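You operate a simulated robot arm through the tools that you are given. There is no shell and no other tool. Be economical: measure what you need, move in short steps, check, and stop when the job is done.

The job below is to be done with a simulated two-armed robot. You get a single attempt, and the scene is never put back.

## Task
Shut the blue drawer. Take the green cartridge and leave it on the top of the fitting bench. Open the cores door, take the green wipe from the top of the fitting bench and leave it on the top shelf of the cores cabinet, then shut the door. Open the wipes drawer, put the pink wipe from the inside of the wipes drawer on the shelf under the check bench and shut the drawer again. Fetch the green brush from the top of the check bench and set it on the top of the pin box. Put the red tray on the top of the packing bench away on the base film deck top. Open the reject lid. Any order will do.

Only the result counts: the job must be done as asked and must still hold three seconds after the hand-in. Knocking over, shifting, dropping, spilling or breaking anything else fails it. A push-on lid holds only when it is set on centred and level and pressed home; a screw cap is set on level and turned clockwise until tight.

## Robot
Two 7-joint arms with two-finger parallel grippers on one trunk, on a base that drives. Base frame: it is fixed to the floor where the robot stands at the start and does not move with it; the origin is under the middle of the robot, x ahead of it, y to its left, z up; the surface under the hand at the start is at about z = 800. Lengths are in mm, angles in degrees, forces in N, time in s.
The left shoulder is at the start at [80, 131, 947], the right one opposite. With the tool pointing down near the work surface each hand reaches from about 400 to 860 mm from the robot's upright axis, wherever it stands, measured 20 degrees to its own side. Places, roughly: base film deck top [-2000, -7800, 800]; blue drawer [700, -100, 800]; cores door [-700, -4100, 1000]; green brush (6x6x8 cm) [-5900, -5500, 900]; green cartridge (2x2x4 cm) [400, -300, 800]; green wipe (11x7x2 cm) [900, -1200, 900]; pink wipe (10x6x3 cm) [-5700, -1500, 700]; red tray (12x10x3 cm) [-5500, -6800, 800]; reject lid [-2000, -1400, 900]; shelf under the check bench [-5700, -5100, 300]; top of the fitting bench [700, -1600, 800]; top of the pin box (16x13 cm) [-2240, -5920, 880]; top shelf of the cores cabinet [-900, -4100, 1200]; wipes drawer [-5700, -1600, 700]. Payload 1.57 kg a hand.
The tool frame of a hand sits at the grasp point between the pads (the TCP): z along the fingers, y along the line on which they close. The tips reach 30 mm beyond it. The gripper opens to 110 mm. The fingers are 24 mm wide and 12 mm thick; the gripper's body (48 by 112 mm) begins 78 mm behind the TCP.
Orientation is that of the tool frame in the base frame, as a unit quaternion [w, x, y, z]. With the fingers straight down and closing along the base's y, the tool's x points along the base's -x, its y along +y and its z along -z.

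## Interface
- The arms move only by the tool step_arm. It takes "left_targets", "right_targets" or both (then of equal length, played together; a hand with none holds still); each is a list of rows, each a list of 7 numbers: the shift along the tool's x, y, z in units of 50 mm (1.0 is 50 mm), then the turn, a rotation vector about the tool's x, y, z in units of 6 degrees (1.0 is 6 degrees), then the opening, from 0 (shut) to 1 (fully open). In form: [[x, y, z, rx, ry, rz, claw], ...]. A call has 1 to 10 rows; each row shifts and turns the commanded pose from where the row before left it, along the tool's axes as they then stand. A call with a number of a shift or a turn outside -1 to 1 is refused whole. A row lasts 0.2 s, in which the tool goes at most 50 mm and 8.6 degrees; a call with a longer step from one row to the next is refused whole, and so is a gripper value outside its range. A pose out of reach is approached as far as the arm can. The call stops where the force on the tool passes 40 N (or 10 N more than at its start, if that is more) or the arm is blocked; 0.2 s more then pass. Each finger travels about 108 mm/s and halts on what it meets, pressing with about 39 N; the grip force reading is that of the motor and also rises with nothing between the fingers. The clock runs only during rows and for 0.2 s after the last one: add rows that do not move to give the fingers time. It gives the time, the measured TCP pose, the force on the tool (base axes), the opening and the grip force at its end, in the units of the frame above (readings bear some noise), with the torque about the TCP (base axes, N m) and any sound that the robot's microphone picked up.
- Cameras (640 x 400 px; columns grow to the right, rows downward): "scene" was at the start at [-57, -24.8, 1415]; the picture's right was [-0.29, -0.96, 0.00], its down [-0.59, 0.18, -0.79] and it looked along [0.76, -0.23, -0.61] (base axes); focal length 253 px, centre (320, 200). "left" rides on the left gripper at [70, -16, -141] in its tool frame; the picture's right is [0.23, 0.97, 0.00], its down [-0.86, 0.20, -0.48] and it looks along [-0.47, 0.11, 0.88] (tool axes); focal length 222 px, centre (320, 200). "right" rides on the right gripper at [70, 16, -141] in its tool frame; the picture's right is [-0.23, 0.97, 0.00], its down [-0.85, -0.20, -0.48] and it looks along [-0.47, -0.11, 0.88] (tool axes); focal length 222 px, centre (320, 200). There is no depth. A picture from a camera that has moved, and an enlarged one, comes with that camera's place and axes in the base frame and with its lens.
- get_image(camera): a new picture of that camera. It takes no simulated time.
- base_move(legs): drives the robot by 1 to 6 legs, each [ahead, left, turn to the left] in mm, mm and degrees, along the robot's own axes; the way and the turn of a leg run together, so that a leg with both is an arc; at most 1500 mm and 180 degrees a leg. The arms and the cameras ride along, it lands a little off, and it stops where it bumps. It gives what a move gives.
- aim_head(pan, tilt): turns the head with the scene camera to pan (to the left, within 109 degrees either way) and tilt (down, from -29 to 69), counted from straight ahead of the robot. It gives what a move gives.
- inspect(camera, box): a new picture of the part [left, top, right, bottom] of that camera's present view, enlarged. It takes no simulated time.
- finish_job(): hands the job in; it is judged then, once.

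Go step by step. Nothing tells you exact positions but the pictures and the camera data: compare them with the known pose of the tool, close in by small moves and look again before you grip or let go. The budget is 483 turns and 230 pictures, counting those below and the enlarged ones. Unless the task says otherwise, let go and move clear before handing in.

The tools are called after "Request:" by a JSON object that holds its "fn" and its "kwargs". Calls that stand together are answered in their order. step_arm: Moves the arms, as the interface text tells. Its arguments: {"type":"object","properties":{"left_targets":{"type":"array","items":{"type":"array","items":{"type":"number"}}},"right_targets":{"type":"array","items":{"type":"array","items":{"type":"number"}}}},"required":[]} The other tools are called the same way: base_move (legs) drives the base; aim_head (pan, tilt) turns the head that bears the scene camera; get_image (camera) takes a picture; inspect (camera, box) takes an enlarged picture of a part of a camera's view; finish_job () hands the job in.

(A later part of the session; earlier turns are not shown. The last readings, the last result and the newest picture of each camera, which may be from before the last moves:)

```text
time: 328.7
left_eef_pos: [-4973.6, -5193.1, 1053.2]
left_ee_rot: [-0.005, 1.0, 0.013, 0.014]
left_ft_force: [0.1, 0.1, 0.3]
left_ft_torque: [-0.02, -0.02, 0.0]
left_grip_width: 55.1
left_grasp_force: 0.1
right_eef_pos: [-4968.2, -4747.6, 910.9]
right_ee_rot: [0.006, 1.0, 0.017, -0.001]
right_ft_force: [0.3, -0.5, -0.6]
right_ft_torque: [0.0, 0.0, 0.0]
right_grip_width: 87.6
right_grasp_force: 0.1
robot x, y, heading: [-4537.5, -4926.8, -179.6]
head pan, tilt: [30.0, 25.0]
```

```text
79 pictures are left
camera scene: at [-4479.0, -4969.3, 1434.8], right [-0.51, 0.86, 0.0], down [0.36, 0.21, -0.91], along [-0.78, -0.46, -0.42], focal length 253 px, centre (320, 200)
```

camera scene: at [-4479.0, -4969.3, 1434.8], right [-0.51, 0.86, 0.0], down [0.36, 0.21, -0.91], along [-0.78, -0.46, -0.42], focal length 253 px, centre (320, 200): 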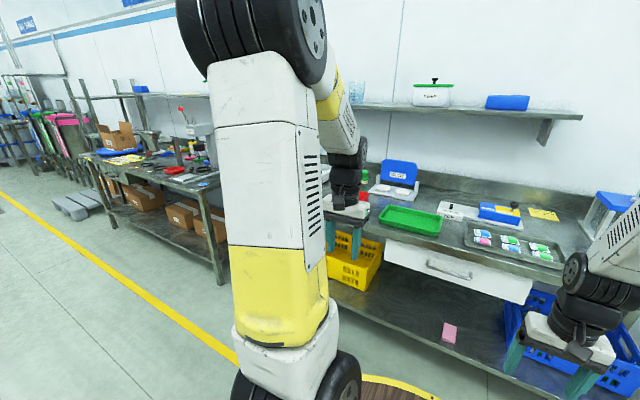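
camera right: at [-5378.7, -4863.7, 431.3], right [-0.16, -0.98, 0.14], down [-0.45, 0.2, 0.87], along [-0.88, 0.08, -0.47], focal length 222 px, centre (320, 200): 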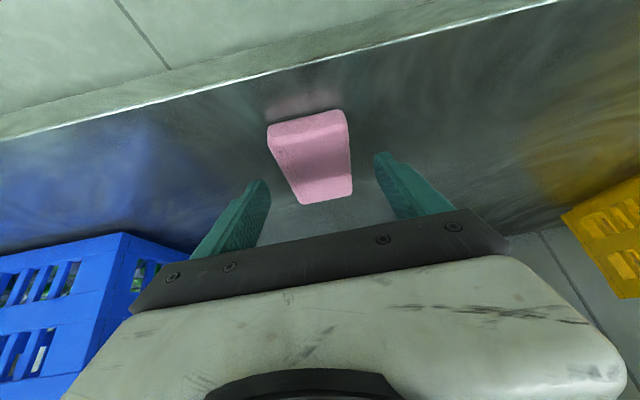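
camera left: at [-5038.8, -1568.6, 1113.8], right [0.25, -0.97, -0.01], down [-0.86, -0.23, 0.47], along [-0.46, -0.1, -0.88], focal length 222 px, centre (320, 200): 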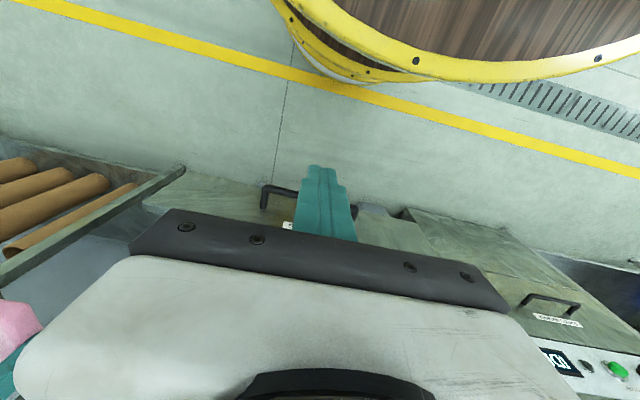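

The pink wipe rests on the shelf. The green brush should be at about (-5913, -5500). I'll centre the left hand, then drive towards that end of the bench.

Request:
{"fn": "step_arm", "kwargs": {"left_targets": [[0, -0.9, -0.3, 0, 0, 0, 0.9], [0, -0.9, -0.3, 0, 0, 0, 0.9], [0, -0.9, -0.3, 0, 0, 0, 0.9]], "right_targets": [[0, -0.5, -0.8, 0, 0, 0, 0.5], [0, -0.5, -0.8, 0, 0, 0, 0.5], [0, -0.5, -0.8, 0, 0, 0, 0.5]]}}

Request:
{"fn": "base_move", "kwargs": {"legs": [[250, 445, -0.4]]}}

Request:
{"fn": "aim_head", "kwargs": {"pan": 0, "tilt": 30}}

Request:
{"fn": "get_image", "kwargs": {"camera": "scene"}}

```text
time: 329.5
left_eef_pos: [-4981.8, -5060.6, 1102.2]
left_ee_rot: [-0.005, 1.0, 0.013, 0.014]
left_ft_force: [-0.4, 0.1, 1.1]
left_ft_torque: [0.02, 0.0, 0.02]
left_grip_width: 99.2
left_grasp_force: 0.0
right_eef_pos: [-4969.8, -4672.7, 1029.0]
right_ee_rot: [0.006, 1.0, 0.016, -0.001]
right_ft_force: [0.2, -0.5, -0.1]
right_ft_torque: [0.03, -0.01, 0.0]
right_grip_width: 55.1
right_grasp_force: 0.1
robot x, y, heading: [-4538.9, -4923.6, -179.4]
head pan, tilt: [30.0, 25.0]
```

```text
time: 332.4
left_eef_pos: [-5223.7, -5504.1, 1101.6]
left_ee_rot: [-0.004, 1.0, 0.015, 0.015]
left_ft_force: [-0.3, 0.3, -1.3]
left_ft_torque: [0.0, -0.03, 0.0]
left_grip_width: 99.0
left_grasp_force: 0.1
right_eef_pos: [-5212.0, -5116.8, 1027.6]
right_ee_rot: [0.006, 1.0, 0.018, -0.001]
right_ft_force: [-0.1, 0.0, -1.1]
right_ft_torque: [-0.03, -0.01, 0.01]
right_grip_width: 54.9
right_grasp_force: 0.1
robot x, y, heading: [-4782.9, -5369.1, -179.2]
head pan, tilt: [30.0, 25.0]
```

```text
time: 333.4
left_eef_pos: [-5223.3, -5504.0, 1103.3]
left_ee_rot: [-0.005, 1.0, 0.014, 0.014]
left_ft_force: [-0.7, -0.3, 0.5]
left_ft_torque: [0.0, 0.0, 0.01]
left_grip_width: 98.8
left_grasp_force: 0.1
right_eef_pos: [-5213.6, -5116.7, 1028.4]
right_ee_rot: [0.005, 1.0, 0.018, -0.001]
right_ft_force: [0.1, 0.1, 0.1]
right_ft_torque: [-0.01, 0.01, -0.02]
right_grip_width: 55.0
right_grasp_force: 0.1
robot x, y, heading: [-4781.1, -5366.4, -179.2]
head pan, tilt: [0.0, 30.0]
```

```text
78 pictures are left
camera scene: at [-4732.7, -5366.2, 1426.9], right [-0.01, 1.0, 0.0], down [0.5, 0.01, -0.87], along [-0.87, -0.01, -0.5], focal length 253 px, centre (320, 200)
```

scene: 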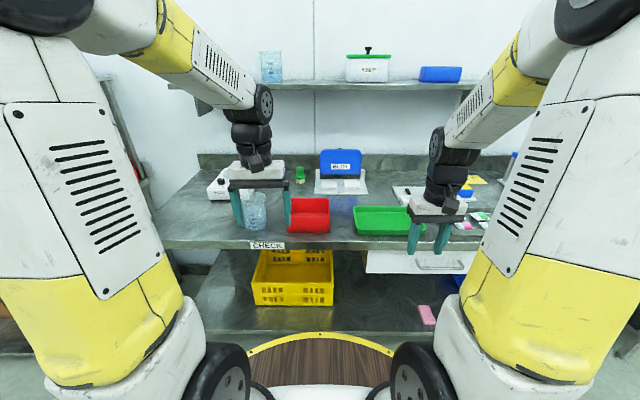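

Request:
{"fn": "inspect", "kwargs": {"camera": "scene", "box": [200, 130, 400, 250]}}

```text
3.20 times, centred on (300, 190) of scene
camera zoom: at [-4732.7, -5366.2, 1426.9], right [-0.01, 1.0, 0.0], down [0.5, 0.01, -0.87], along [-0.87, -0.01, -0.5], focal length 810 px, centre (384, 232)
```

zoom: 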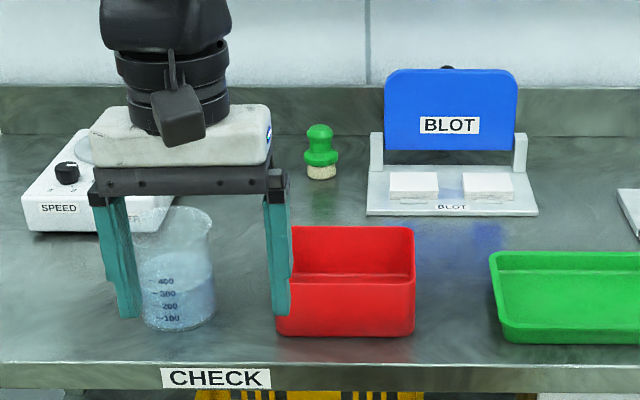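

The brush (knob on a round base) stands at about (-5911, -5480, base z≈850); there is a full beaker near (-5511, -5620) to stay clear of. I'll tilt the left hand 20° and drive up to the bench.

Request:
{"fn": "step_arm", "kwargs": {"left_targets": [[0, -0.3, 0, 0, -1, 0, 0.8], [0, -0.2, 0, 0, -1, 0, 0.8], [0, 0, 0, 0, -1, 0, 0.8], [0, 0, 0, 0, -0.6, 0, 0.8]]}}

Request:
{"fn": "base_move", "kwargs": {"legs": [[200, 0, -0.6], [118, 0, 0]]}}

Request:
{"fn": "get_image", "kwargs": {"camera": "left"}}

```text
time: 334.4
left_eef_pos: [-5225.0, -5479.3, 1102.8]
left_ee_rot: [-0.003, 0.985, 0.015, -0.173]
left_ft_force: [-0.3, -0.3, 0.3]
left_ft_torque: [-0.01, 0.02, -0.01]
left_grip_width: 87.8
left_grasp_force: 0.1
right_eef_pos: [-5212.7, -5116.6, 1028.9]
right_ee_rot: [0.006, 1.0, 0.018, 0.0]
right_ft_force: [0.0, 0.6, -0.3]
right_ft_torque: [0.0, 0.01, -0.01]
right_grip_width: 54.9
right_grasp_force: 0.1
robot x, y, heading: [-4783.2, -5366.4, -179.2]
head pan, tilt: [0.0, 30.0]
```

```text
time: 336.8
left_eef_pos: [-5546.8, -5477.6, 1101.1]
left_ee_rot: [-0.004, 0.985, 0.009, -0.173]
left_ft_force: [-0.4, 0.2, -0.3]
left_ft_torque: [0.0, 0.01, 0.01]
left_grip_width: 87.8
left_grasp_force: 0.1
right_eef_pos: [-5530.5, -5114.6, 1029.0]
right_ee_rot: [0.006, 1.0, 0.014, -0.001]
right_ft_force: [-0.2, 0.1, -0.2]
right_ft_torque: [-0.01, 0.02, -0.02]
right_grip_width: 55.0
right_grasp_force: 0.1
robot x, y, heading: [-5102.0, -5368.9, -179.7]
head pan, tilt: [0.0, 30.0]
```

```text
76 pictures are left
camera left: at [-5434.0, -5460.0, 1212.9], right [0.23, -0.97, -0.09], down [-0.64, -0.22, 0.74], along [-0.74, -0.12, -0.67], focal length 222 px, centre (320, 200)
```

left: 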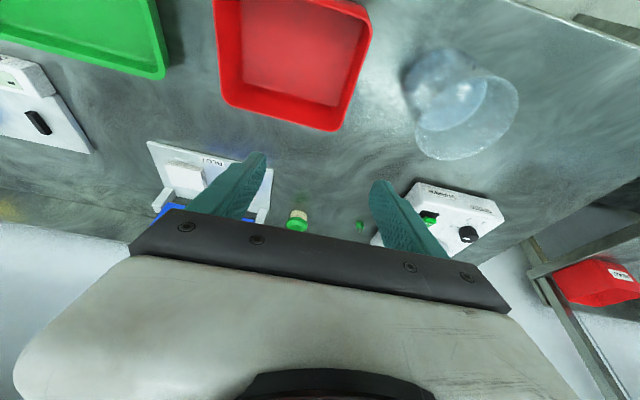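

Brush confirmed at (-5899, -5484). Reach out above it.

Request:
{"fn": "step_arm", "kwargs": {"left_targets": [[-0.735, 0.015, 0.5, 0, 0, 0, 0.8], [-0.735, 0.015, 0.5, 0, 0, 0, 0.8], [-0.735, 0.015, 0.5, 0, 0, 0, 0.8], [-0.735, 0.015, 0.5, 0, 0, 0, 0.8], [-0.735, 0.015, 0.5, 0, 0, 0, 0.8], [-0.735, 0.015, 0.5, 0, 0, 0, 0.8], [-0.735, 0.015, 0.5, 0, 0, 0, 0.8], [-0.7, 0, 0.5, 0, 0, 0, 0.8]]}}

Request:
{"fn": "get_image", "kwargs": {"camera": "left"}}

Request:
{"fn": "inspect", "kwargs": {"camera": "scene", "box": [200, 80, 400, 240]}}

```text
time: 338.6
left_eef_pos: [-5888.6, -5485.7, 1012.5]
left_ee_rot: [-0.003, 0.985, 0.01, -0.172]
left_ft_force: [-0.2, -0.4, 0.3]
left_ft_torque: [0.0, 0.06, 0.02]
left_grip_width: 88.3
left_grasp_force: 0.1
right_eef_pos: [-5531.3, -5114.5, 1029.6]
right_ee_rot: [0.007, 1.0, 0.013, 0.0]
right_ft_force: [0.5, 0.1, 0.0]
right_ft_torque: [-0.02, 0.05, 0.01]
right_grip_width: 54.8
right_grasp_force: 0.1
robot x, y, heading: [-5100.2, -5368.3, -179.7]
head pan, tilt: [0.0, 30.0]
```

```text
75 pictures are left
camera left: at [-5776.2, -5467.7, 1123.5], right [0.23, -0.97, -0.09], down [-0.64, -0.22, 0.74], along [-0.74, -0.12, -0.67], focal length 222 px, centre (320, 200)
```

left: 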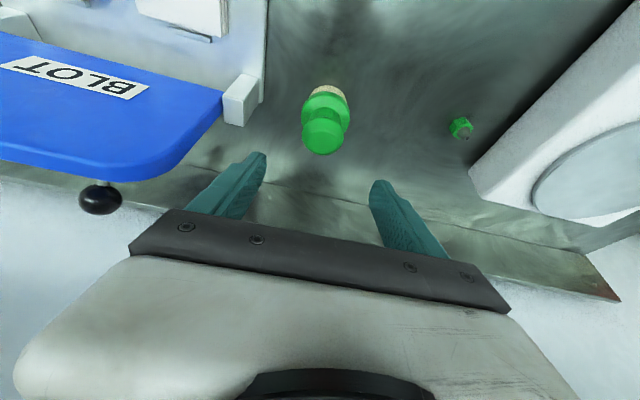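

```text
2.50 times, centred on (300, 160) of scene
camera zoom: at [-5053.8, -5368.3, 1426.9], right [0.0, 1.0, 0.0], down [0.5, 0.0, -0.87], along [-0.87, 0.0, -0.5], focal length 633 px, centre (370, 300)
```

zoom: 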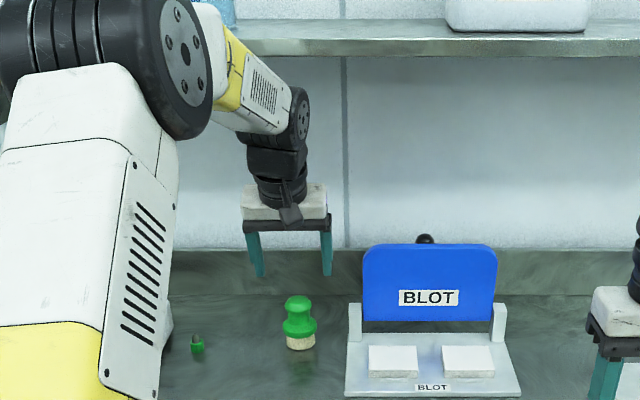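

Request:
{"fn": "step_arm", "kwargs": {"left_targets": [[0.19, -0.015, 0.64, 0, 0, 0, 0.8], [0.19, -0.015, 0.64, 0, 0, 0, 0.8], [0.19, -0.015, 0.64, 0, 0, 0, 0.8]]}}

Request:
{"fn": "get_image", "kwargs": {"camera": "left"}}

```text
time: 339.4
left_eef_pos: [-5897.0, -5482.1, 913.4]
left_ee_rot: [-0.003, 0.985, 0.01, -0.173]
left_ft_force: [-0.5, -0.1, 0.4]
left_ft_torque: [-0.04, 0.03, 0.01]
left_grip_width: 87.9
left_grasp_force: 0.0
right_eef_pos: [-5531.0, -5114.8, 1029.3]
right_ee_rot: [0.005, 1.0, 0.015, 0.0]
right_ft_force: [-1.0, 0.8, 0.5]
right_ft_torque: [0.01, 0.01, -0.02]
right_grip_width: 55.1
right_grasp_force: 0.1
robot x, y, heading: [-5103.6, -5369.0, -179.7]
head pan, tilt: [0.0, 30.0]
```

```text
73 pictures are left
camera left: at [-5783.6, -5464.6, 1024.7], right [0.23, -0.97, -0.09], down [-0.64, -0.22, 0.74], along [-0.74, -0.12, -0.67], focal length 222 px, centre (320, 200)
```

left: 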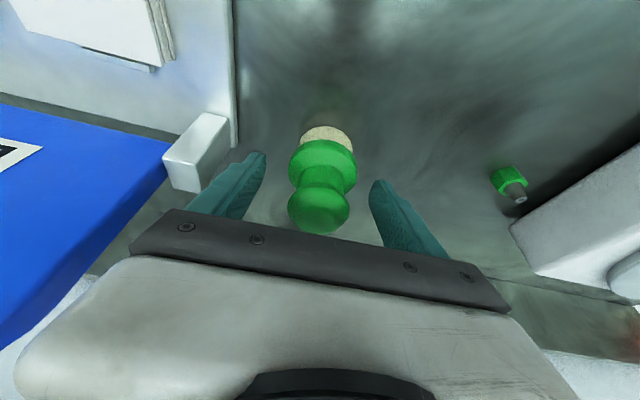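

Request:
{"fn": "step_arm", "kwargs": {"left_targets": [[0, 0, 0, 0, 0, 0, 0.15], [0, 0, 0, 0, 0, 0, 0.15], [0, 0, 0, 0, 0, 0, 0.15], [0, 0, 0, 0, 0, 0, 0.15]]}}

Request:
{"fn": "inspect", "kwargs": {"camera": "left", "box": [220, 90, 420, 250]}}

```text
time: 340.4
left_eef_pos: [-5897.5, -5481.4, 914.3]
left_ee_rot: [-0.003, 0.985, 0.01, -0.172]
left_ft_force: [0.1, 0.0, 1.0]
left_ft_torque: [0.0, 0.01, 0.0]
left_grip_width: 51.3
left_grasp_force: 38.6
right_eef_pos: [-5533.0, -5114.4, 1027.2]
right_ee_rot: [0.007, 1.0, 0.014, -0.001]
right_ft_force: [-0.2, 0.0, 0.3]
right_ft_torque: [-0.02, 0.01, 0.0]
right_grip_width: 54.9
right_grasp_force: 0.2
robot x, y, heading: [-5107.4, -5368.1, -179.7]
head pan, tilt: [0.0, 30.0]
```

```text
2.50 times, centred on (320, 170) of left
camera zoom: at [-5783.8, -5464.5, 1024.6], right [0.23, -0.97, -0.09], down [-0.64, -0.22, 0.74], along [-0.73, -0.12, -0.67], focal length 555 px, centre (320, 275)
```

zoom: 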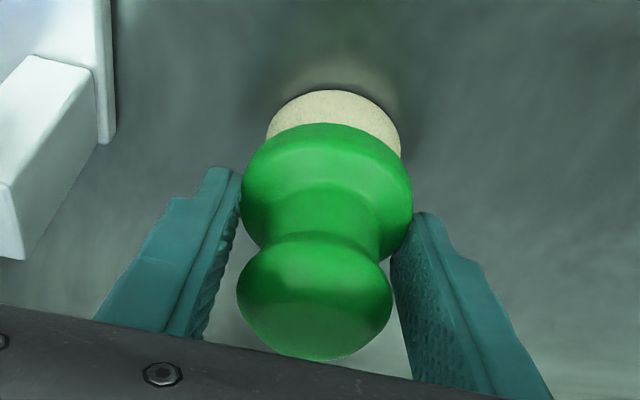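

The brush is held at its body. Lift 90 mm, then retract while rising further.

Request:
{"fn": "step_arm", "kwargs": {"left_targets": [[-0.3, 0, -0.85, 0, 0, 0, 0.15], [-0.3, 0, -0.85, 0, 0, 0, 0.15], [0.5, 0, -0.8, 0, 0, 0, 0.15], [0.5, 0, -0.8, 0, 0, 0, 0.15], [0.8, 0, -0.4, 0, 0, 0, 0.15], [0.82, 0, -0.3, 0, 0, 0, 0.15], [0.82, 0, -0.3, 0, 0, 0, 0.15], [0.82, 0, -0.3, 0, 0, 0, 0.15], [0.82, 0, -0.3, 0, 0, 0, 0.15]]}}

Request:
{"fn": "base_move", "kwargs": {"legs": [[-500, 0, 0]]}}

Request:
{"fn": "get_image", "kwargs": {"camera": "scene"}}

```text
time: 342.4
left_eef_pos: [-5600.7, -5482.2, 1068.1]
left_ee_rot: [-0.003, 0.985, 0.01, -0.173]
left_ft_force: [-0.1, -0.4, -1.4]
left_ft_torque: [-0.05, -0.05, -0.01]
left_grip_width: 51.5
left_grasp_force: 38.8
right_eef_pos: [-5531.8, -5115.1, 1029.0]
right_ee_rot: [0.006, 1.0, 0.014, -0.001]
right_ft_force: [-1.2, -0.1, 0.1]
right_ft_torque: [0.01, -0.04, -0.02]
right_grip_width: 54.9
right_grasp_force: 0.0
robot x, y, heading: [-5101.1, -5368.9, -179.7]
head pan, tilt: [0.0, 30.0]
```

```text
time: 345.4
left_eef_pos: [-5090.1, -5478.3, 1068.7]
left_ee_rot: [-0.003, 0.985, 0.009, -0.173]
left_ft_force: [0.2, 0.5, -0.3]
left_ft_torque: [-0.01, 0.02, 0.01]
left_grip_width: 51.3
left_grasp_force: 38.7
right_eef_pos: [-5018.1, -5112.5, 1027.8]
right_ee_rot: [0.006, 1.0, 0.012, -0.001]
right_ft_force: [-0.2, 0.2, -0.3]
right_ft_torque: [0.0, -0.01, 0.01]
right_grip_width: 55.2
right_grasp_force: 0.0
robot x, y, heading: [-4591.0, -5368.7, 179.8]
head pan, tilt: [0.0, 30.0]
```

```text
71 pictures are left
camera scene: at [-4542.2, -5367.9, 1426.9], right [0.0, 1.0, 0.0], down [0.5, 0.0, -0.87], along [-0.87, 0.0, -0.5], focal length 253 px, centre (320, 200)
```

scene: 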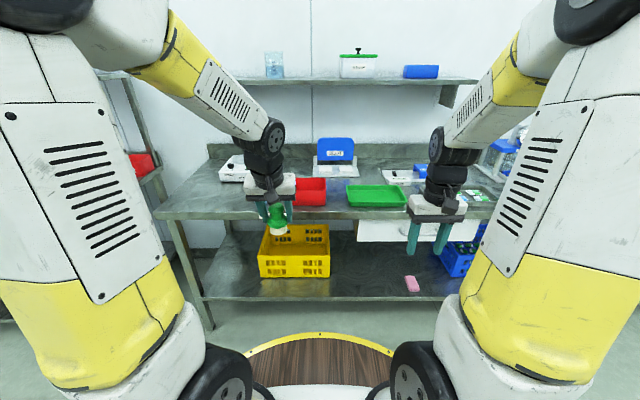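

Next the red tray: I'll slide left to the packing bench, keeping the brush in the left hand.

Request:
{"fn": "base_move", "kwargs": {"legs": [[0, 1380, 0]]}}

Request:
{"fn": "aim_head", "kwargs": {"pan": -5, "tilt": 28}}

Request:
{"fn": "get_image", "kwargs": {"camera": "scene"}}

```text
time: 352.5
left_eef_pos: [-5069.6, -6908.9, 1069.7]
left_ee_rot: [-0.001, 0.985, 0.02, -0.173]
left_ft_force: [0.4, 0.0, -0.3]
left_ft_torque: [0.03, -0.03, -0.01]
left_grip_width: 51.2
left_grasp_force: 39.5
right_eef_pos: [-5008.0, -6541.1, 1028.1]
right_ee_rot: [0.006, 1.0, 0.023, -0.001]
right_ft_force: [-0.7, 0.3, 0.1]
right_ft_torque: [-0.02, 0.02, 0.02]
right_grip_width: 55.1
right_grasp_force: 0.2
robot x, y, heading: [-4576.2, -6787.1, -178.8]
head pan, tilt: [0.0, 30.0]
```

```text
time: 353.2
left_eef_pos: [-5070.6, -6910.1, 1068.9]
left_ee_rot: [-0.002, 0.985, 0.021, -0.173]
left_ft_force: [0.1, 0.6, -1.2]
left_ft_torque: [-0.02, 0.0, -0.01]
left_grip_width: 51.3
left_grasp_force: 38.7
right_eef_pos: [-5007.4, -6541.3, 1027.9]
right_ee_rot: [0.006, 1.0, 0.023, 0.0]
right_ft_force: [-0.3, -0.3, 0.6]
right_ft_torque: [0.01, -0.01, -0.03]
right_grip_width: 54.7
right_grasp_force: 0.1
robot x, y, heading: [-4577.2, -6784.7, -179.0]
head pan, tilt: [-5.0, 28.0]
```

```text
70 pictures are left
camera scene: at [-4526.5, -6777.1, 1430.1], right [0.06, 1.0, 0.0], down [0.47, -0.03, -0.88], along [-0.88, 0.06, -0.47], focal length 253 px, centre (320, 200)
```

scene: 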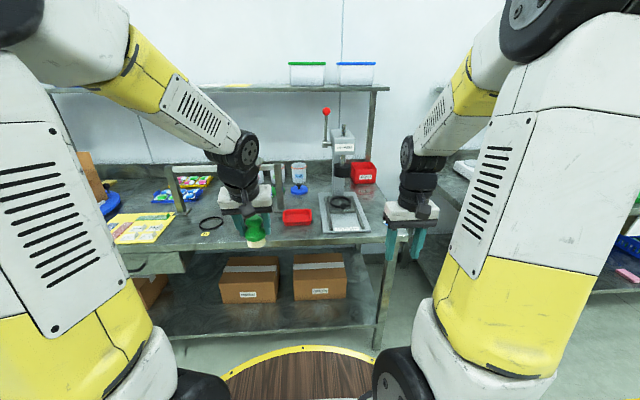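

The red tray is at about (-5502, -6815). I'll shift so the right hand can work above it.

Request:
{"fn": "base_move", "kwargs": {"legs": [[300, 160, -1]]}}

Request:
{"fn": "step_arm", "kwargs": {"right_targets": [[-0.9, 0.3, 0, 0, 0, 0, 1], [-0.9, 0.3, 0, 0, 0, 0, 1], [-0.9, 0.3, 0, 0, 0, 0, 1]]}}

Request:
{"fn": "get_image", "kwargs": {"camera": "right"}}

```text
time: 355.4
left_eef_pos: [-5372.0, -7063.8, 1068.8]
left_ee_rot: [-0.003, 0.985, 0.009, -0.173]
left_ft_force: [1.1, -0.1, -0.7]
left_ft_torque: [0.03, 0.0, 0.04]
left_grip_width: 50.8
left_grasp_force: 38.8
right_eef_pos: [-5300.2, -6698.0, 1028.6]
right_ee_rot: [0.006, 1.0, 0.012, -0.001]
right_ft_force: [0.6, 0.2, -0.1]
right_ft_torque: [-0.04, 0.0, 0.01]
right_grip_width: 55.1
right_grasp_force: 0.0
robot x, y, heading: [-4871.4, -6954.5, 180.2]
head pan, tilt: [-5.0, 28.0]
```

```text
time: 356.2
left_eef_pos: [-5371.2, -7065.8, 1067.7]
left_ee_rot: [-0.003, 0.985, 0.009, -0.173]
left_ft_force: [0.7, -0.4, -0.5]
left_ft_torque: [-0.03, 0.01, 0.0]
left_grip_width: 50.8
left_grasp_force: 38.6
right_eef_pos: [-5434.4, -6746.2, 1030.7]
right_ee_rot: [0.006, 1.0, 0.012, -0.001]
right_ft_force: [0.1, 0.9, 0.6]
right_ft_torque: [0.02, 0.04, 0.02]
right_grip_width: 109.7
right_grasp_force: 0.0
robot x, y, heading: [-4873.4, -6956.6, 180.3]
head pan, tilt: [-5.0, 28.0]
```

```text
69 pictures are left
camera right: at [-5364.6, -6758.9, 1172.3], right [-0.2, -0.98, 0.01], down [-0.86, 0.18, 0.48], along [-0.47, 0.09, -0.88], focal length 222 px, centre (320, 200)
```

right: 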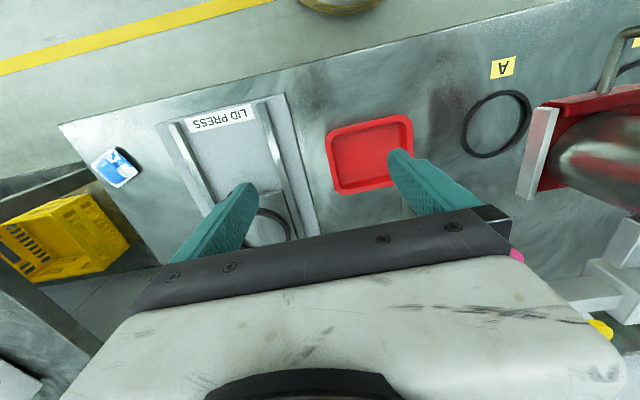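

The tray spans x -5430…-5528, y -6755…-6872. I'll pinch its left wall (y≈-6868), one finger inside and one outside.

Request:
{"fn": "step_arm", "kwargs": {"right_targets": [[-0.3, 0.81, 0, 0, 0, 0, 0.5], [-0.3, 0.81, 0, 0, 0, 0, 0.45], [-0.3, 0.81, 0, 0, 0, 0, 0.45], [0, 0, 0.74, 0, 0, 0, 0.45], [0, 0, 0.74, 0, 0, 0, 0.45], [0, 0, 0.5, 0, 0, 0, 0.45]]}}

Request:
{"fn": "get_image", "kwargs": {"camera": "right"}}

```text
time: 357.6
left_eef_pos: [-5372.2, -7065.0, 1069.0]
left_ee_rot: [-0.003, 0.985, 0.009, -0.173]
left_ft_force: [0.0, 1.1, 0.7]
left_ft_torque: [-0.02, 0.04, 0.0]
left_grip_width: 50.9
left_grasp_force: 38.7
right_eef_pos: [-5477.7, -6871.9, 932.3]
right_ee_rot: [0.006, 1.0, 0.013, -0.001]
right_ft_force: [-0.8, 0.4, 0.7]
right_ft_torque: [0.01, 0.01, -0.06]
right_grip_width: 49.7
right_grasp_force: 0.1
robot x, y, heading: [-4873.3, -6954.4, 180.1]
head pan, tilt: [-5.0, 28.0]
```

```text
68 pictures are left
camera right: at [-5407.2, -6884.6, 1074.4], right [-0.2, -0.98, 0.01], down [-0.86, 0.18, 0.48], along [-0.47, 0.09, -0.88], focal length 222 px, centre (320, 200)
```

right: 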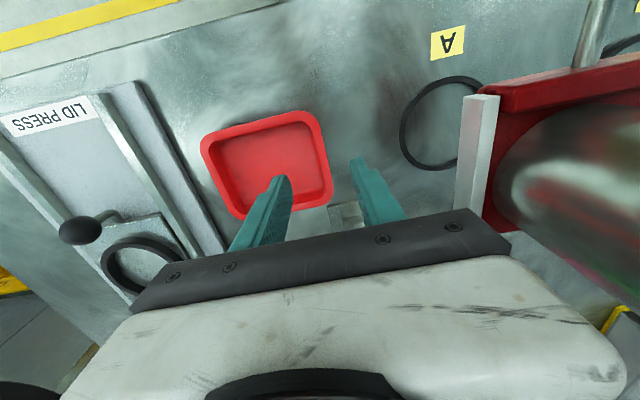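

Request:
{"fn": "step_arm", "kwargs": {"right_targets": [[0, 0.0, 0.6, 0, 0, 0, 0.45], [0, 0, 0.4, 0, 0, 0, 0.45], [0, 0, 0.2, 0, 0, 0, 0.45]]}}

Request:
{"fn": "inspect", "kwargs": {"camera": "right", "box": [180, 80, 440, 260]}}

```text
time: 358.4
left_eef_pos: [-5371.0, -7065.3, 1068.6]
left_ee_rot: [-0.003, 0.985, 0.008, -0.173]
left_ft_force: [-0.1, -0.8, -1.5]
left_ft_torque: [0.0, 0.02, -0.03]
left_grip_width: 50.8
left_grasp_force: 38.8
right_eef_pos: [-5479.0, -6871.0, 872.9]
right_ee_rot: [0.006, 1.0, 0.013, -0.001]
right_ft_force: [0.1, 0.2, 0.1]
right_ft_torque: [-0.01, 0.01, -0.02]
right_grip_width: 49.5
right_grasp_force: 0.0
robot x, y, heading: [-4873.4, -6951.4, 180.1]
head pan, tilt: [-5.0, 28.0]
```

```text
2.22 times, centred on (310, 170) of right
camera zoom: at [-5408.1, -6884.1, 1014.3], right [-0.2, -0.98, 0.01], down [-0.86, 0.18, 0.48], along [-0.47, 0.09, -0.88], focal length 494 px, centre (342, 267)
```

zoom: 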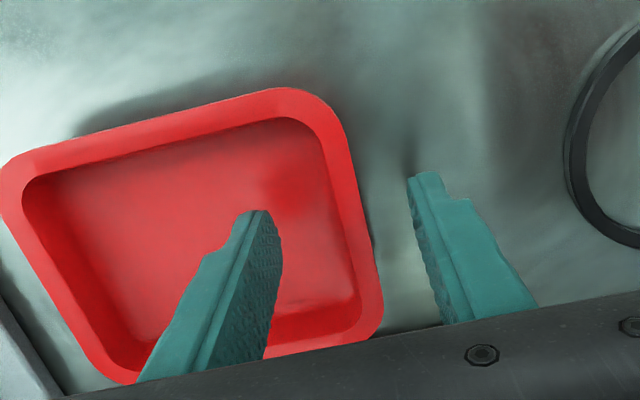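

Request:
{"fn": "step_arm", "kwargs": {"right_targets": [[0, 0, 0.08, 0, 0, 0, 0.45], [0, 0, 0, 0, 0, 0, 0], [0, 0, 0, 0, 0, 0, 0], [0, 0, 0, 0, 0, 0, 0], [0, 0, 0, 0, 0, 0, 0]]}}

Request:
{"fn": "inspect", "kwargs": {"camera": "right", "box": [180, 80, 440, 260]}}

```text
time: 359.6
left_eef_pos: [-5371.5, -7065.4, 1069.5]
left_ee_rot: [-0.004, 0.985, 0.009, -0.172]
left_ft_force: [-0.7, 0.5, 0.6]
left_ft_torque: [0.01, 0.01, 0.02]
left_grip_width: 51.0
left_grasp_force: 39.0
right_eef_pos: [-5478.5, -6870.4, 868.3]
right_ee_rot: [0.006, 1.0, 0.013, -0.002]
right_ft_force: [-0.8, 0.1, 0.2]
right_ft_torque: [0.01, 0.1, 0.06]
right_grip_width: 2.2
right_grasp_force: 23.6
robot x, y, heading: [-4876.0, -6953.7, 179.8]
head pan, tilt: [-5.0, 28.0]
```

```text
2.22 times, centred on (310, 170) of right
camera zoom: at [-5407.9, -6883.7, 1010.1], right [-0.2, -0.98, 0.01], down [-0.86, 0.18, 0.48], along [-0.47, 0.09, -0.88], focal length 494 px, centre (342, 267)
```

zoom: 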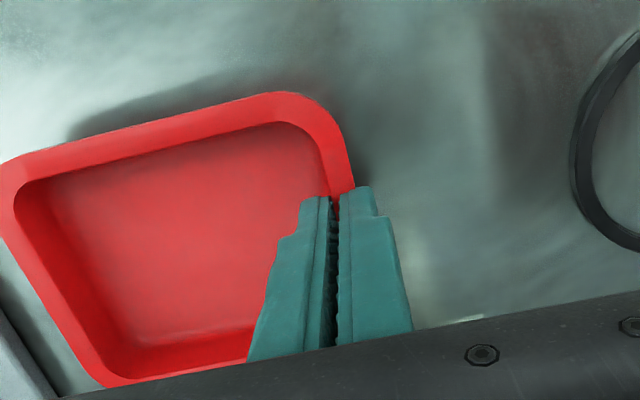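

Request:
{"fn": "step_arm", "kwargs": {"right_targets": [[0, 0, -0.3, 0, 0, 0, 0], [0, 0, -0.5, 0, 0, 0, 0]]}}

Request:
{"fn": "inspect", "kwargs": {"camera": "right", "box": [180, 80, 440, 260]}}

```text
time: 360.2
left_eef_pos: [-5372.1, -7064.8, 1069.6]
left_ee_rot: [-0.004, 0.985, 0.008, -0.173]
left_ft_force: [0.1, -0.2, -0.6]
left_ft_torque: [-0.01, -0.01, 0.0]
left_grip_width: 51.1
left_grasp_force: 38.9
right_eef_pos: [-5477.2, -6870.8, 907.3]
right_ee_rot: [0.006, 1.0, 0.013, -0.001]
right_ft_force: [-0.5, 0.0, 0.2]
right_ft_torque: [-0.05, -0.01, -0.01]
right_grip_width: 2.3
right_grasp_force: 24.1
robot x, y, heading: [-4876.2, -6953.1, 180.4]
head pan, tilt: [-5.0, 28.0]
```

```text
2.22 times, centred on (310, 170) of right
camera zoom: at [-5406.8, -6883.9, 1049.1], right [-0.2, -0.98, 0.01], down [-0.86, 0.18, 0.48], along [-0.47, 0.09, -0.88], focal length 494 px, centre (342, 267)
```

zoom: 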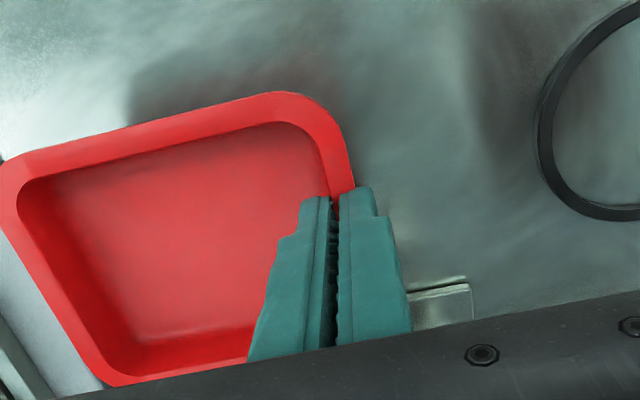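

The tray lifts, held by its thin wall. I'll raise it, back off and turn round to look towards the machine side.

Request:
{"fn": "step_arm", "kwargs": {"right_targets": [[0, 0, -0.7, 0, 0, 0, 0], [0, 0, -0.8, 0, 0, 0, 0], [0, 0, -0.8, 0, 0, 0, 0], [0.5, 0, 0, 0, 0, 0, 0], [0.7, -0.3, 0, 0, 0, 0, 0], [0.7, -0.5, 0, 0, 0, 0, 0], [0.7, -0.5, 0, 0, 0, 0, 0]]}}

Request:
{"fn": "base_move", "kwargs": {"legs": [[-400, 0, 0]]}}

Request:
{"fn": "aim_head", "kwargs": {"pan": 109, "tilt": 12}}

Request:
{"fn": "get_image", "kwargs": {"camera": "scene"}}

```text
time: 361.8
left_eef_pos: [-5373.1, -7065.9, 1068.9]
left_ee_rot: [-0.004, 0.985, 0.008, -0.172]
left_ft_force: [0.3, 0.2, -0.6]
left_ft_torque: [0.01, 0.01, -0.02]
left_grip_width: 51.0
left_grasp_force: 38.8
right_eef_pos: [-5347.2, -6802.8, 1023.1]
right_ee_rot: [0.006, 1.0, 0.012, -0.002]
right_ft_force: [-1.1, 0.1, -0.7]
right_ft_torque: [-0.04, -0.01, 0.02]
right_grip_width: 2.3
right_grasp_force: 23.9
robot x, y, heading: [-4872.2, -6954.5, 180.2]
head pan, tilt: [-5.0, 28.0]
```

```text
time: 364.3
left_eef_pos: [-4966.5, -7066.5, 1068.3]
left_ee_rot: [-0.003, 0.985, 0.013, -0.174]
left_ft_force: [0.0, 0.0, -1.0]
left_ft_torque: [-0.02, -0.03, -0.02]
left_grip_width: 50.9
left_grasp_force: 39.0
right_eef_pos: [-4944.4, -6804.2, 1022.4]
right_ee_rot: [0.005, 1.0, 0.015, -0.001]
right_ft_force: [0.1, 0.0, -0.8]
right_ft_torque: [-0.05, 0.02, 0.01]
right_grip_width: 2.2
right_grasp_force: 23.4
robot x, y, heading: [-4468.6, -6951.6, -179.7]
head pan, tilt: [-5.0, 28.0]
```

```text
time: 366.2
left_eef_pos: [-4967.2, -7067.8, 1069.1]
left_ee_rot: [-0.003, 0.985, 0.013, -0.172]
left_ft_force: [-0.2, 0.9, 0.2]
left_ft_torque: [0.01, 0.02, -0.01]
left_grip_width: 50.6
left_grasp_force: 38.7
right_eef_pos: [-4944.6, -6804.3, 1022.8]
right_ee_rot: [0.006, 1.0, 0.016, -0.001]
right_ft_force: [0.3, -0.8, 0.2]
right_ft_torque: [-0.02, 0.02, -0.01]
right_grip_width: 2.6
right_grasp_force: 23.6
robot x, y, heading: [-4469.1, -6953.1, -179.5]
head pan, tilt: [108.9, 12.0]
```

```text
64 pictures are left
camera scene: at [-4299.1, -7038.9, 1456.0], right [-0.94, -0.33, 0.0], down [-0.07, 0.2, -0.98], along [0.32, -0.92, -0.21], focal length 253 px, centre (320, 200)
```

scene: 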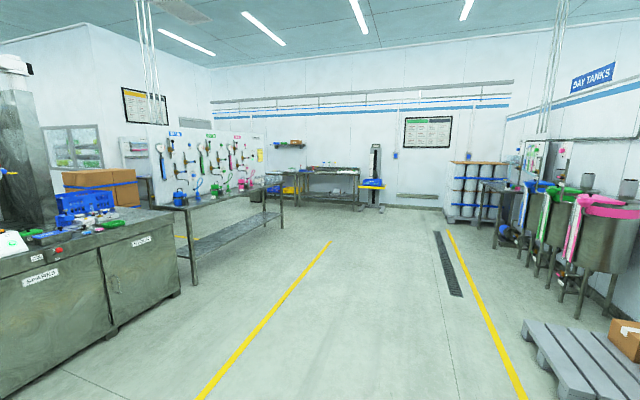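

The counters of the machine line face this aisle at about x≈-2200, so both targets can be reached from here. I'll turn to face +x and drive nearer.

Request:
{"fn": "base_move", "kwargs": {"legs": [[0, 0, 90], [0, 0, 90], [1000, 0, 0]]}}

Request:
{"fn": "aim_head", "kwargs": {"pan": -25, "tilt": 15}}

Request:
{"fn": "get_image", "kwargs": {"camera": "scene"}}

```text
time: 379.1
left_eef_pos: [-3010.8, -6737.3, 1068.5]
left_ee_rot: [0.172, -0.045, 0.984, 0.003]
left_ft_force: [-0.2, 0.7, 0.1]
left_ft_torque: [0.0, 0.01, 0.02]
left_grip_width: 50.5
left_grasp_force: 39.0
right_eef_pos: [-3016.1, -7000.8, 1022.3]
right_ee_rot: [0.001, -0.048, 0.999, 0.006]
right_ft_force: [-0.7, -0.3, -0.8]
right_ft_torque: [0.01, -0.01, 0.0]
right_grip_width: 2.2
right_grasp_force: 23.6
robot x, y, heading: [-3501.2, -6879.8, 4.1]
head pan, tilt: [108.9, 12.0]
```

```text
time: 381.2
left_eef_pos: [-3011.3, -6737.9, 1069.2]
left_ee_rot: [0.173, -0.046, 0.984, 0.004]
left_ft_force: [-0.2, -0.5, -1.3]
left_ft_torque: [-0.01, -0.01, -0.01]
left_grip_width: 50.9
left_grasp_force: 38.8
right_eef_pos: [-3015.7, -7000.7, 1022.5]
right_ee_rot: [0.001, -0.049, 0.999, 0.007]
right_ft_force: [0.5, 0.0, 0.4]
right_ft_torque: [0.02, 0.04, 0.0]
right_grip_width: 2.3
right_grasp_force: 23.4
robot x, y, heading: [-3498.4, -6885.3, 4.1]
head pan, tilt: [-25.0, 15.0]
```

```text
63 pictures are left
camera scene: at [-3551.8, -6927.6, 1451.1], right [-0.35, -0.94, 0.0], down [-0.24, 0.09, -0.97], along [0.9, -0.34, -0.26], focal length 253 px, centre (320, 200)
```

scene: 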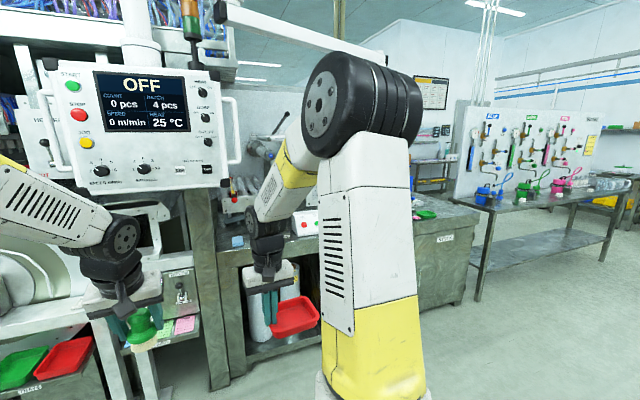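

Request:
{"fn": "base_move", "kwargs": {"legs": [[0, 0, -4.1], [420, -880, 0]]}}

Request:
{"fn": "aim_head", "kwargs": {"pan": 0, "tilt": 28}}

Request:
{"fn": "get_image", "kwargs": {"camera": "scene"}}

```text
time: 386.7
left_eef_pos: [-2584.5, -7651.4, 1068.6]
left_ee_rot: [0.172, 0.004, 0.985, -0.006]
left_ft_force: [-0.5, 0.4, -1.2]
left_ft_torque: [0.02, -0.03, 0.0]
left_grip_width: 50.9
left_grasp_force: 39.1
right_eef_pos: [-2617.1, -7912.8, 1022.4]
right_ee_rot: [0.0, 0.0, 1.0, 0.006]
right_ft_force: [-0.4, -0.6, -0.3]
right_ft_torque: [0.02, -0.05, -0.01]
right_grip_width: 2.2
right_grasp_force: 23.5
robot x, y, heading: [-3085.9, -7750.2, -1.1]
head pan, tilt: [-25.0, 15.0]
```

```text
time: 387.6
left_eef_pos: [-2586.3, -7652.2, 1069.6]
left_ee_rot: [0.173, 0.003, 0.985, -0.005]
left_ft_force: [0.9, -0.2, -0.6]
left_ft_torque: [0.01, -0.02, 0.0]
left_grip_width: 50.8
left_grasp_force: 38.8
right_eef_pos: [-2617.5, -7913.3, 1023.0]
right_ee_rot: [0.002, 0.0, 1.0, 0.006]
right_ft_force: [-0.6, -0.5, -1.4]
right_ft_torque: [0.05, -0.02, -0.01]
right_grip_width: 2.3
right_grasp_force: 23.8
robot x, y, heading: [-3083.7, -7754.4, -1.5]
head pan, tilt: [0.0, 28.0]
```

```text
62 pictures are left
camera scene: at [-3134.8, -7748.8, 1430.1], right [-0.03, -1.0, 0.0], down [-0.47, 0.01, -0.88], along [0.88, -0.02, -0.47], focal length 253 px, centre (320, 200)
```

scene: 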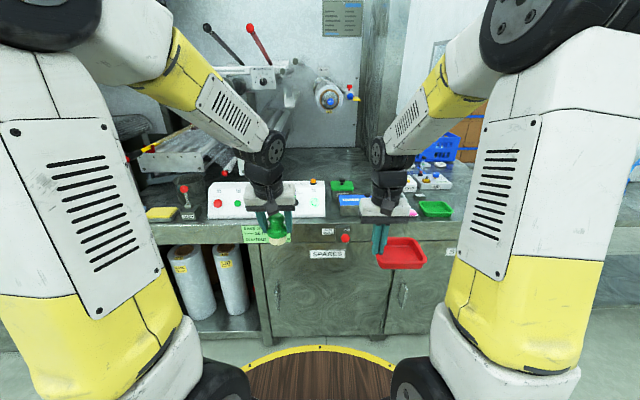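

Request:
{"fn": "inspect", "kwargs": {"camera": "scene", "box": [130, 150, 480, 270]}}

```text
1.83 times, centred on (305, 210) of scene
camera zoom: at [-3134.8, -7748.8, 1430.1], right [-0.03, -1.0, 0.0], down [-0.47, 0.01, -0.88], along [0.88, -0.02, -0.47], focal length 463 px, centre (347, 182)
```

zoom: 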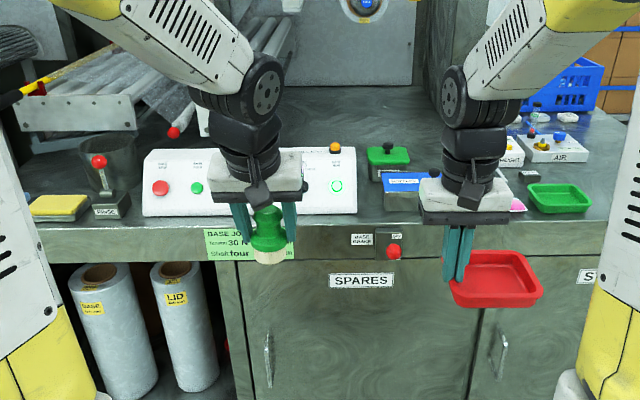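

The counter in front ("BASE …" controls) is the base film deck; around its centre are a control panel and a green box, with free surface just behind them near (-1860, -7830). I'll move in, retracting the left hand first.

Request:
{"fn": "step_arm", "kwargs": {"left_targets": [[0.7, 0, -0.55, 0, 0, 0, 0.15], [0.7, 0, -0.55, 0, 0, 0, 0.15], [0.2, 0, -0.5, 0, 0, 0, 0.15]], "right_targets": [[0, 0, -0.8, 0, 0, 0, 0], [0, 0, -0.4, 0, 0, 0, 0], [0, 0, 0, 0, 0, 0, 0]]}}

Request:
{"fn": "base_move", "kwargs": {"legs": [[420, 140, 1.5]]}}

Request:
{"fn": "get_image", "kwargs": {"camera": "scene"}}

Request:
{"fn": "get_image", "kwargs": {"camera": "right"}}

```text
time: 388.4
left_eef_pos: [-2688.6, -7648.8, 1116.6]
left_ee_rot: [0.173, 0.003, 0.985, -0.005]
left_ft_force: [0.6, 0.2, -0.4]
left_ft_torque: [-0.02, 0.01, -0.02]
left_grip_width: 50.7
left_grasp_force: 38.5
right_eef_pos: [-2615.8, -7917.1, 1081.8]
right_ee_rot: [0.001, 0.0, 1.0, 0.006]
right_ft_force: [0.8, 0.5, -0.4]
right_ft_torque: [0.06, 0.04, -0.02]
right_grip_width: 2.1
right_grasp_force: 23.9
robot x, y, heading: [-3091.0, -7754.6, -1.5]
head pan, tilt: [0.0, 28.0]
```

```text
time: 391.1
left_eef_pos: [-2266.4, -7498.7, 1115.8]
left_ee_rot: [0.174, -0.014, 0.985, -0.003]
left_ft_force: [-0.8, -0.5, -0.7]
left_ft_torque: [0.0, 0.02, 0.0]
left_grip_width: 50.9
left_grasp_force: 38.7
right_eef_pos: [-2185.9, -7760.9, 1081.2]
right_ee_rot: [0.001, -0.017, 1.0, 0.006]
right_ft_force: [0.3, -0.6, -1.5]
right_ft_torque: [0.08, 0.01, 0.02]
right_grip_width: 2.4
right_grasp_force: 23.6
robot x, y, heading: [-2660.6, -7617.1, 0.6]
head pan, tilt: [0.0, 28.0]
```

```text
60 pictures are left
camera scene: at [-2710.1, -7613.8, 1430.1], right [0.01, -1.0, 0.0], down [-0.47, -0.01, -0.88], along [0.88, 0.01, -0.47], focal length 253 px, centre (320, 200)
```

scene: 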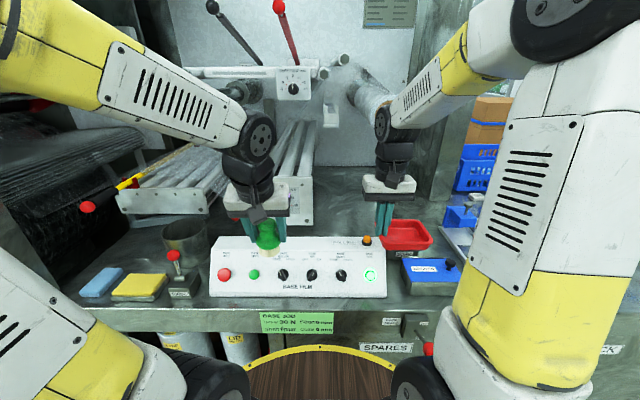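

```text
59 pictures are left
camera right: at [-2256.5, -7749.5, 1223.6], right [0.19, 0.98, 0.01], down [0.86, -0.18, 0.48], along [0.47, -0.08, -0.88], focal length 222 px, centre (320, 200)
```

right: 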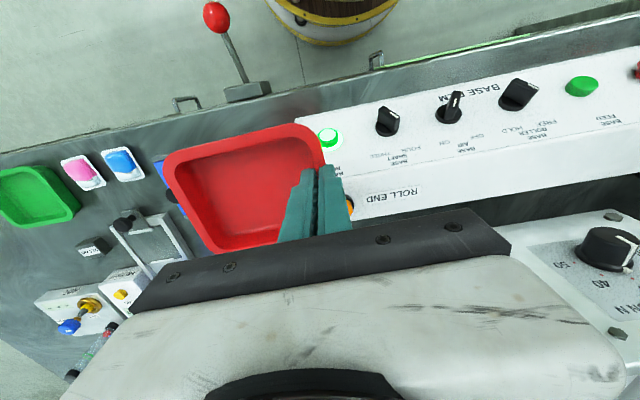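

Request:
{"fn": "step_arm", "kwargs": {"right_targets": [[-0.85, 0.25, 0, 0, 0, 0, 0], [-0.85, 0.25, 0, 0, 0, 0, 0], [-0.85, 0.25, 0, 0, 0, 0, 0], [-0.85, 0.25, 0, 0, 0, 0, 0]]}}

Request:
{"fn": "base_move", "kwargs": {"legs": [[110, 0, -0.6]]}}

Request:
{"fn": "get_image", "kwargs": {"camera": "right"}}

Request:
{"fn": "get_image", "kwargs": {"camera": "scene"}}

```text
time: 392.1
left_eef_pos: [-2267.9, -7497.8, 1116.4]
left_ee_rot: [0.173, -0.014, 0.985, -0.002]
left_ft_force: [0.2, 0.0, 0.1]
left_ft_torque: [0.02, -0.05, 0.0]
left_grip_width: 50.8
left_grasp_force: 39.1
right_eef_pos: [-2015.6, -7705.5, 1082.8]
right_ee_rot: [0.001, -0.017, 1.0, 0.006]
right_ft_force: [0.2, -0.7, -0.2]
right_ft_torque: [0.05, -0.01, 0.02]
right_grip_width: 2.1
right_grasp_force: 23.7
robot x, y, heading: [-2664.4, -7613.7, 0.6]
head pan, tilt: [0.0, 28.0]
```

```text
time: 393.3
left_eef_pos: [-2182.9, -7498.4, 1114.8]
left_ee_rot: [0.172, -0.013, 0.985, -0.002]
left_ft_force: [-0.3, -0.6, -0.7]
left_ft_torque: [-0.02, -0.01, -0.02]
left_grip_width: 51.0
left_grasp_force: 38.9
right_eef_pos: [-1932.8, -7708.1, 1080.9]
right_ee_rot: [0.0, -0.016, 1.0, 0.006]
right_ft_force: [0.1, 0.1, -0.1]
right_ft_torque: [0.04, 0.01, 0.03]
right_grip_width: 2.3
right_grasp_force: 23.6
robot x, y, heading: [-2579.5, -7613.2, 0.4]
head pan, tilt: [0.0, 28.0]
stopped in leg 1: the robot was blocked; the commanded pose is now the measured one
```

```text
58 pictures are left
camera right: at [-2003.6, -7695.8, 1222.9], right [0.2, 0.98, 0.01], down [0.86, -0.18, 0.47], along [0.47, -0.08, -0.88], focal length 222 px, centre (320, 200)
```

right: 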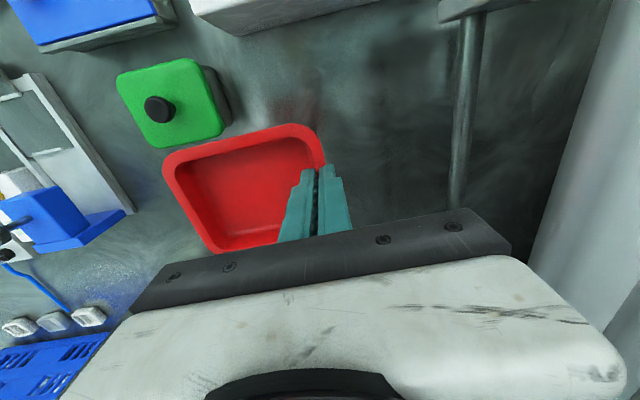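

```text
57 pictures are left
camera scene: at [-2626.5, -7614.0, 1430.1], right [0.01, -1.0, 0.0], down [-0.47, 0.0, -0.88], along [0.88, 0.01, -0.47], focal length 253 px, centre (320, 200)
```

scene: 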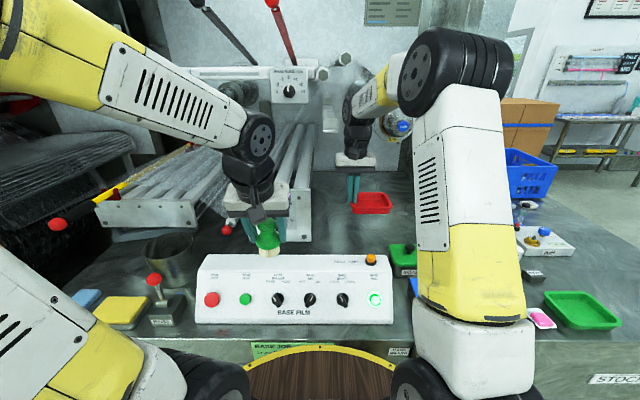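

The tray is over the empty part of the deck behind the "BASE FILM" panel. I'll extend a little further and lower.

Request:
{"fn": "step_arm", "kwargs": {"right_targets": [[-0.75, 0.05, 0.2, 0, 0, 0, 0], [-0.75, 0.05, 0.2, 0, 0, 0, 0], [0, 0, 0.9, 0, 0, 0, 0], [0, 0, 0.9, 0, 0, 0, 0], [0, 0, 0.9, 0, 0, 0, 0]]}}

Request:
{"fn": "get_image", "kwargs": {"camera": "right"}}

```text
time: 394.5
left_eef_pos: [-2183.0, -7499.3, 1116.0]
left_ee_rot: [0.172, -0.013, 0.985, -0.002]
left_ft_force: [-0.6, 0.3, 0.0]
left_ft_torque: [-0.02, 0.01, 0.01]
left_grip_width: 51.0
left_grasp_force: 39.3
right_eef_pos: [-1858.4, -7702.4, 927.2]
right_ee_rot: [0.0, -0.016, 1.0, 0.006]
right_ft_force: [0.1, -0.6, -1.7]
right_ft_torque: [0.06, -0.01, -0.05]
right_grip_width: 2.1
right_grasp_force: 23.4
robot x, y, heading: [-2574.5, -7613.1, 0.6]
head pan, tilt: [0.0, 28.0]
```

```text
56 pictures are left
camera right: at [-1929.3, -7689.3, 1069.4], right [0.2, 0.98, 0.01], down [0.86, -0.18, 0.48], along [0.47, -0.08, -0.88], focal length 222 px, centre (320, 200)
```

right: 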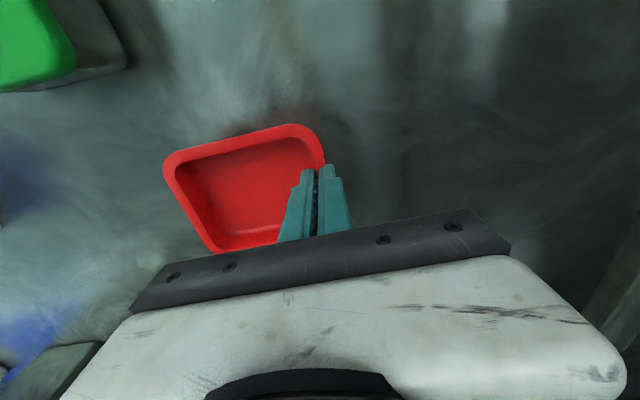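

Request:
{"fn": "step_arm", "kwargs": {"right_targets": [[0, 0, 0.5, 0, 0, 0, 0], [0, 0, 0.2, 0, 0, 0, 0], [0, 0, 0.12, 0, 0, 0, 0], [0, 0, 0.08, 0, 0, 0, 0], [0, 0, 0.08, 0, 0, 0, 0], [0, 0, 0.08, 0, 0, 0, 0]]}}

```text
time: 395.7
left_eef_pos: [-2182.8, -7499.2, 1116.1]
left_ee_rot: [0.172, -0.013, 0.985, -0.002]
left_ft_force: [-0.4, 0.3, -0.3]
left_ft_torque: [0.0, 0.0, -0.04]
left_grip_width: 50.9
left_grasp_force: 38.7
right_eef_pos: [-1857.4, -7701.3, 883.4]
right_ee_rot: [0.003, -0.016, 1.0, 0.006]
right_ft_force: [-0.3, 0.2, 7.9]
right_ft_torque: [-0.33, 0.41, -0.02]
right_grip_width: 2.4
right_grasp_force: 24.1
robot x, y, heading: [-2578.1, -7615.1, 0.3]
head pan, tilt: [0.0, 28.0]
stopped in row 5 (right hand): the force on the tool passed its limit at 45 N (the readings are from after the stop); the commanded pose is now the measured one
```

Contact. Release and lift.

Request:
{"fn": "step_arm", "kwargs": {"right_targets": [[0, 0, -0.02, 0, 0, 0, 0], [0, 0, 0, 0, 0, 0, 0.3], [0, 0, 0, 0, 0, 0, 0.35], [0, 0, 0, 0, 0, 0, 0.35], [0, 0, -0.4, 0, 0, 0, 0.35], [0, 0, -0.9, 0, 0, 0, 0.35], [0, 0, -0.9, 0, 0, 0, 0.35], [0, 0, -0.9, 0, 0, 0, 0.35]]}}

Request:
{"fn": "get_image", "kwargs": {"camera": "right"}}

```text
time: 397.5
left_eef_pos: [-2182.1, -7498.8, 1115.6]
left_ee_rot: [0.173, -0.013, 0.985, -0.002]
left_ft_force: [0.4, -0.4, -0.5]
left_ft_torque: [0.0, 0.0, -0.01]
left_grip_width: 51.0
left_grasp_force: 38.8
right_eef_pos: [-1856.6, -7700.7, 1040.3]
right_ee_rot: [0.001, -0.015, 1.0, 0.006]
right_ft_force: [0.7, -0.5, 0.3]
right_ft_torque: [-0.02, 0.01, 0.0]
right_grip_width: 38.5
right_grasp_force: 0.0
robot x, y, heading: [-2579.8, -7612.9, 0.3]
head pan, tilt: [0.0, 28.0]
```

```text
55 pictures are left
camera right: at [-1928.0, -7688.4, 1181.5], right [0.2, 0.98, 0.01], down [0.86, -0.18, 0.48], along [0.47, -0.08, -0.88], focal length 222 px, centre (320, 200)
```

right: 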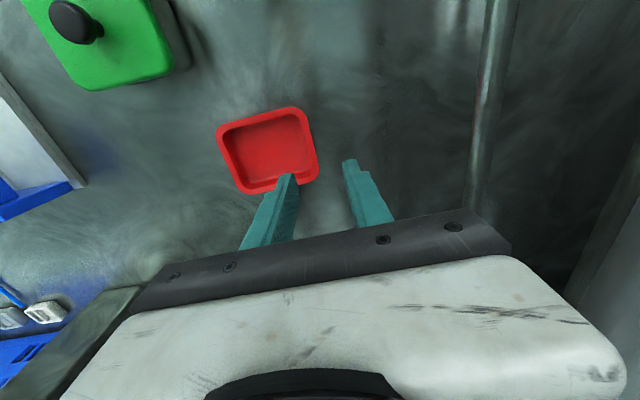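

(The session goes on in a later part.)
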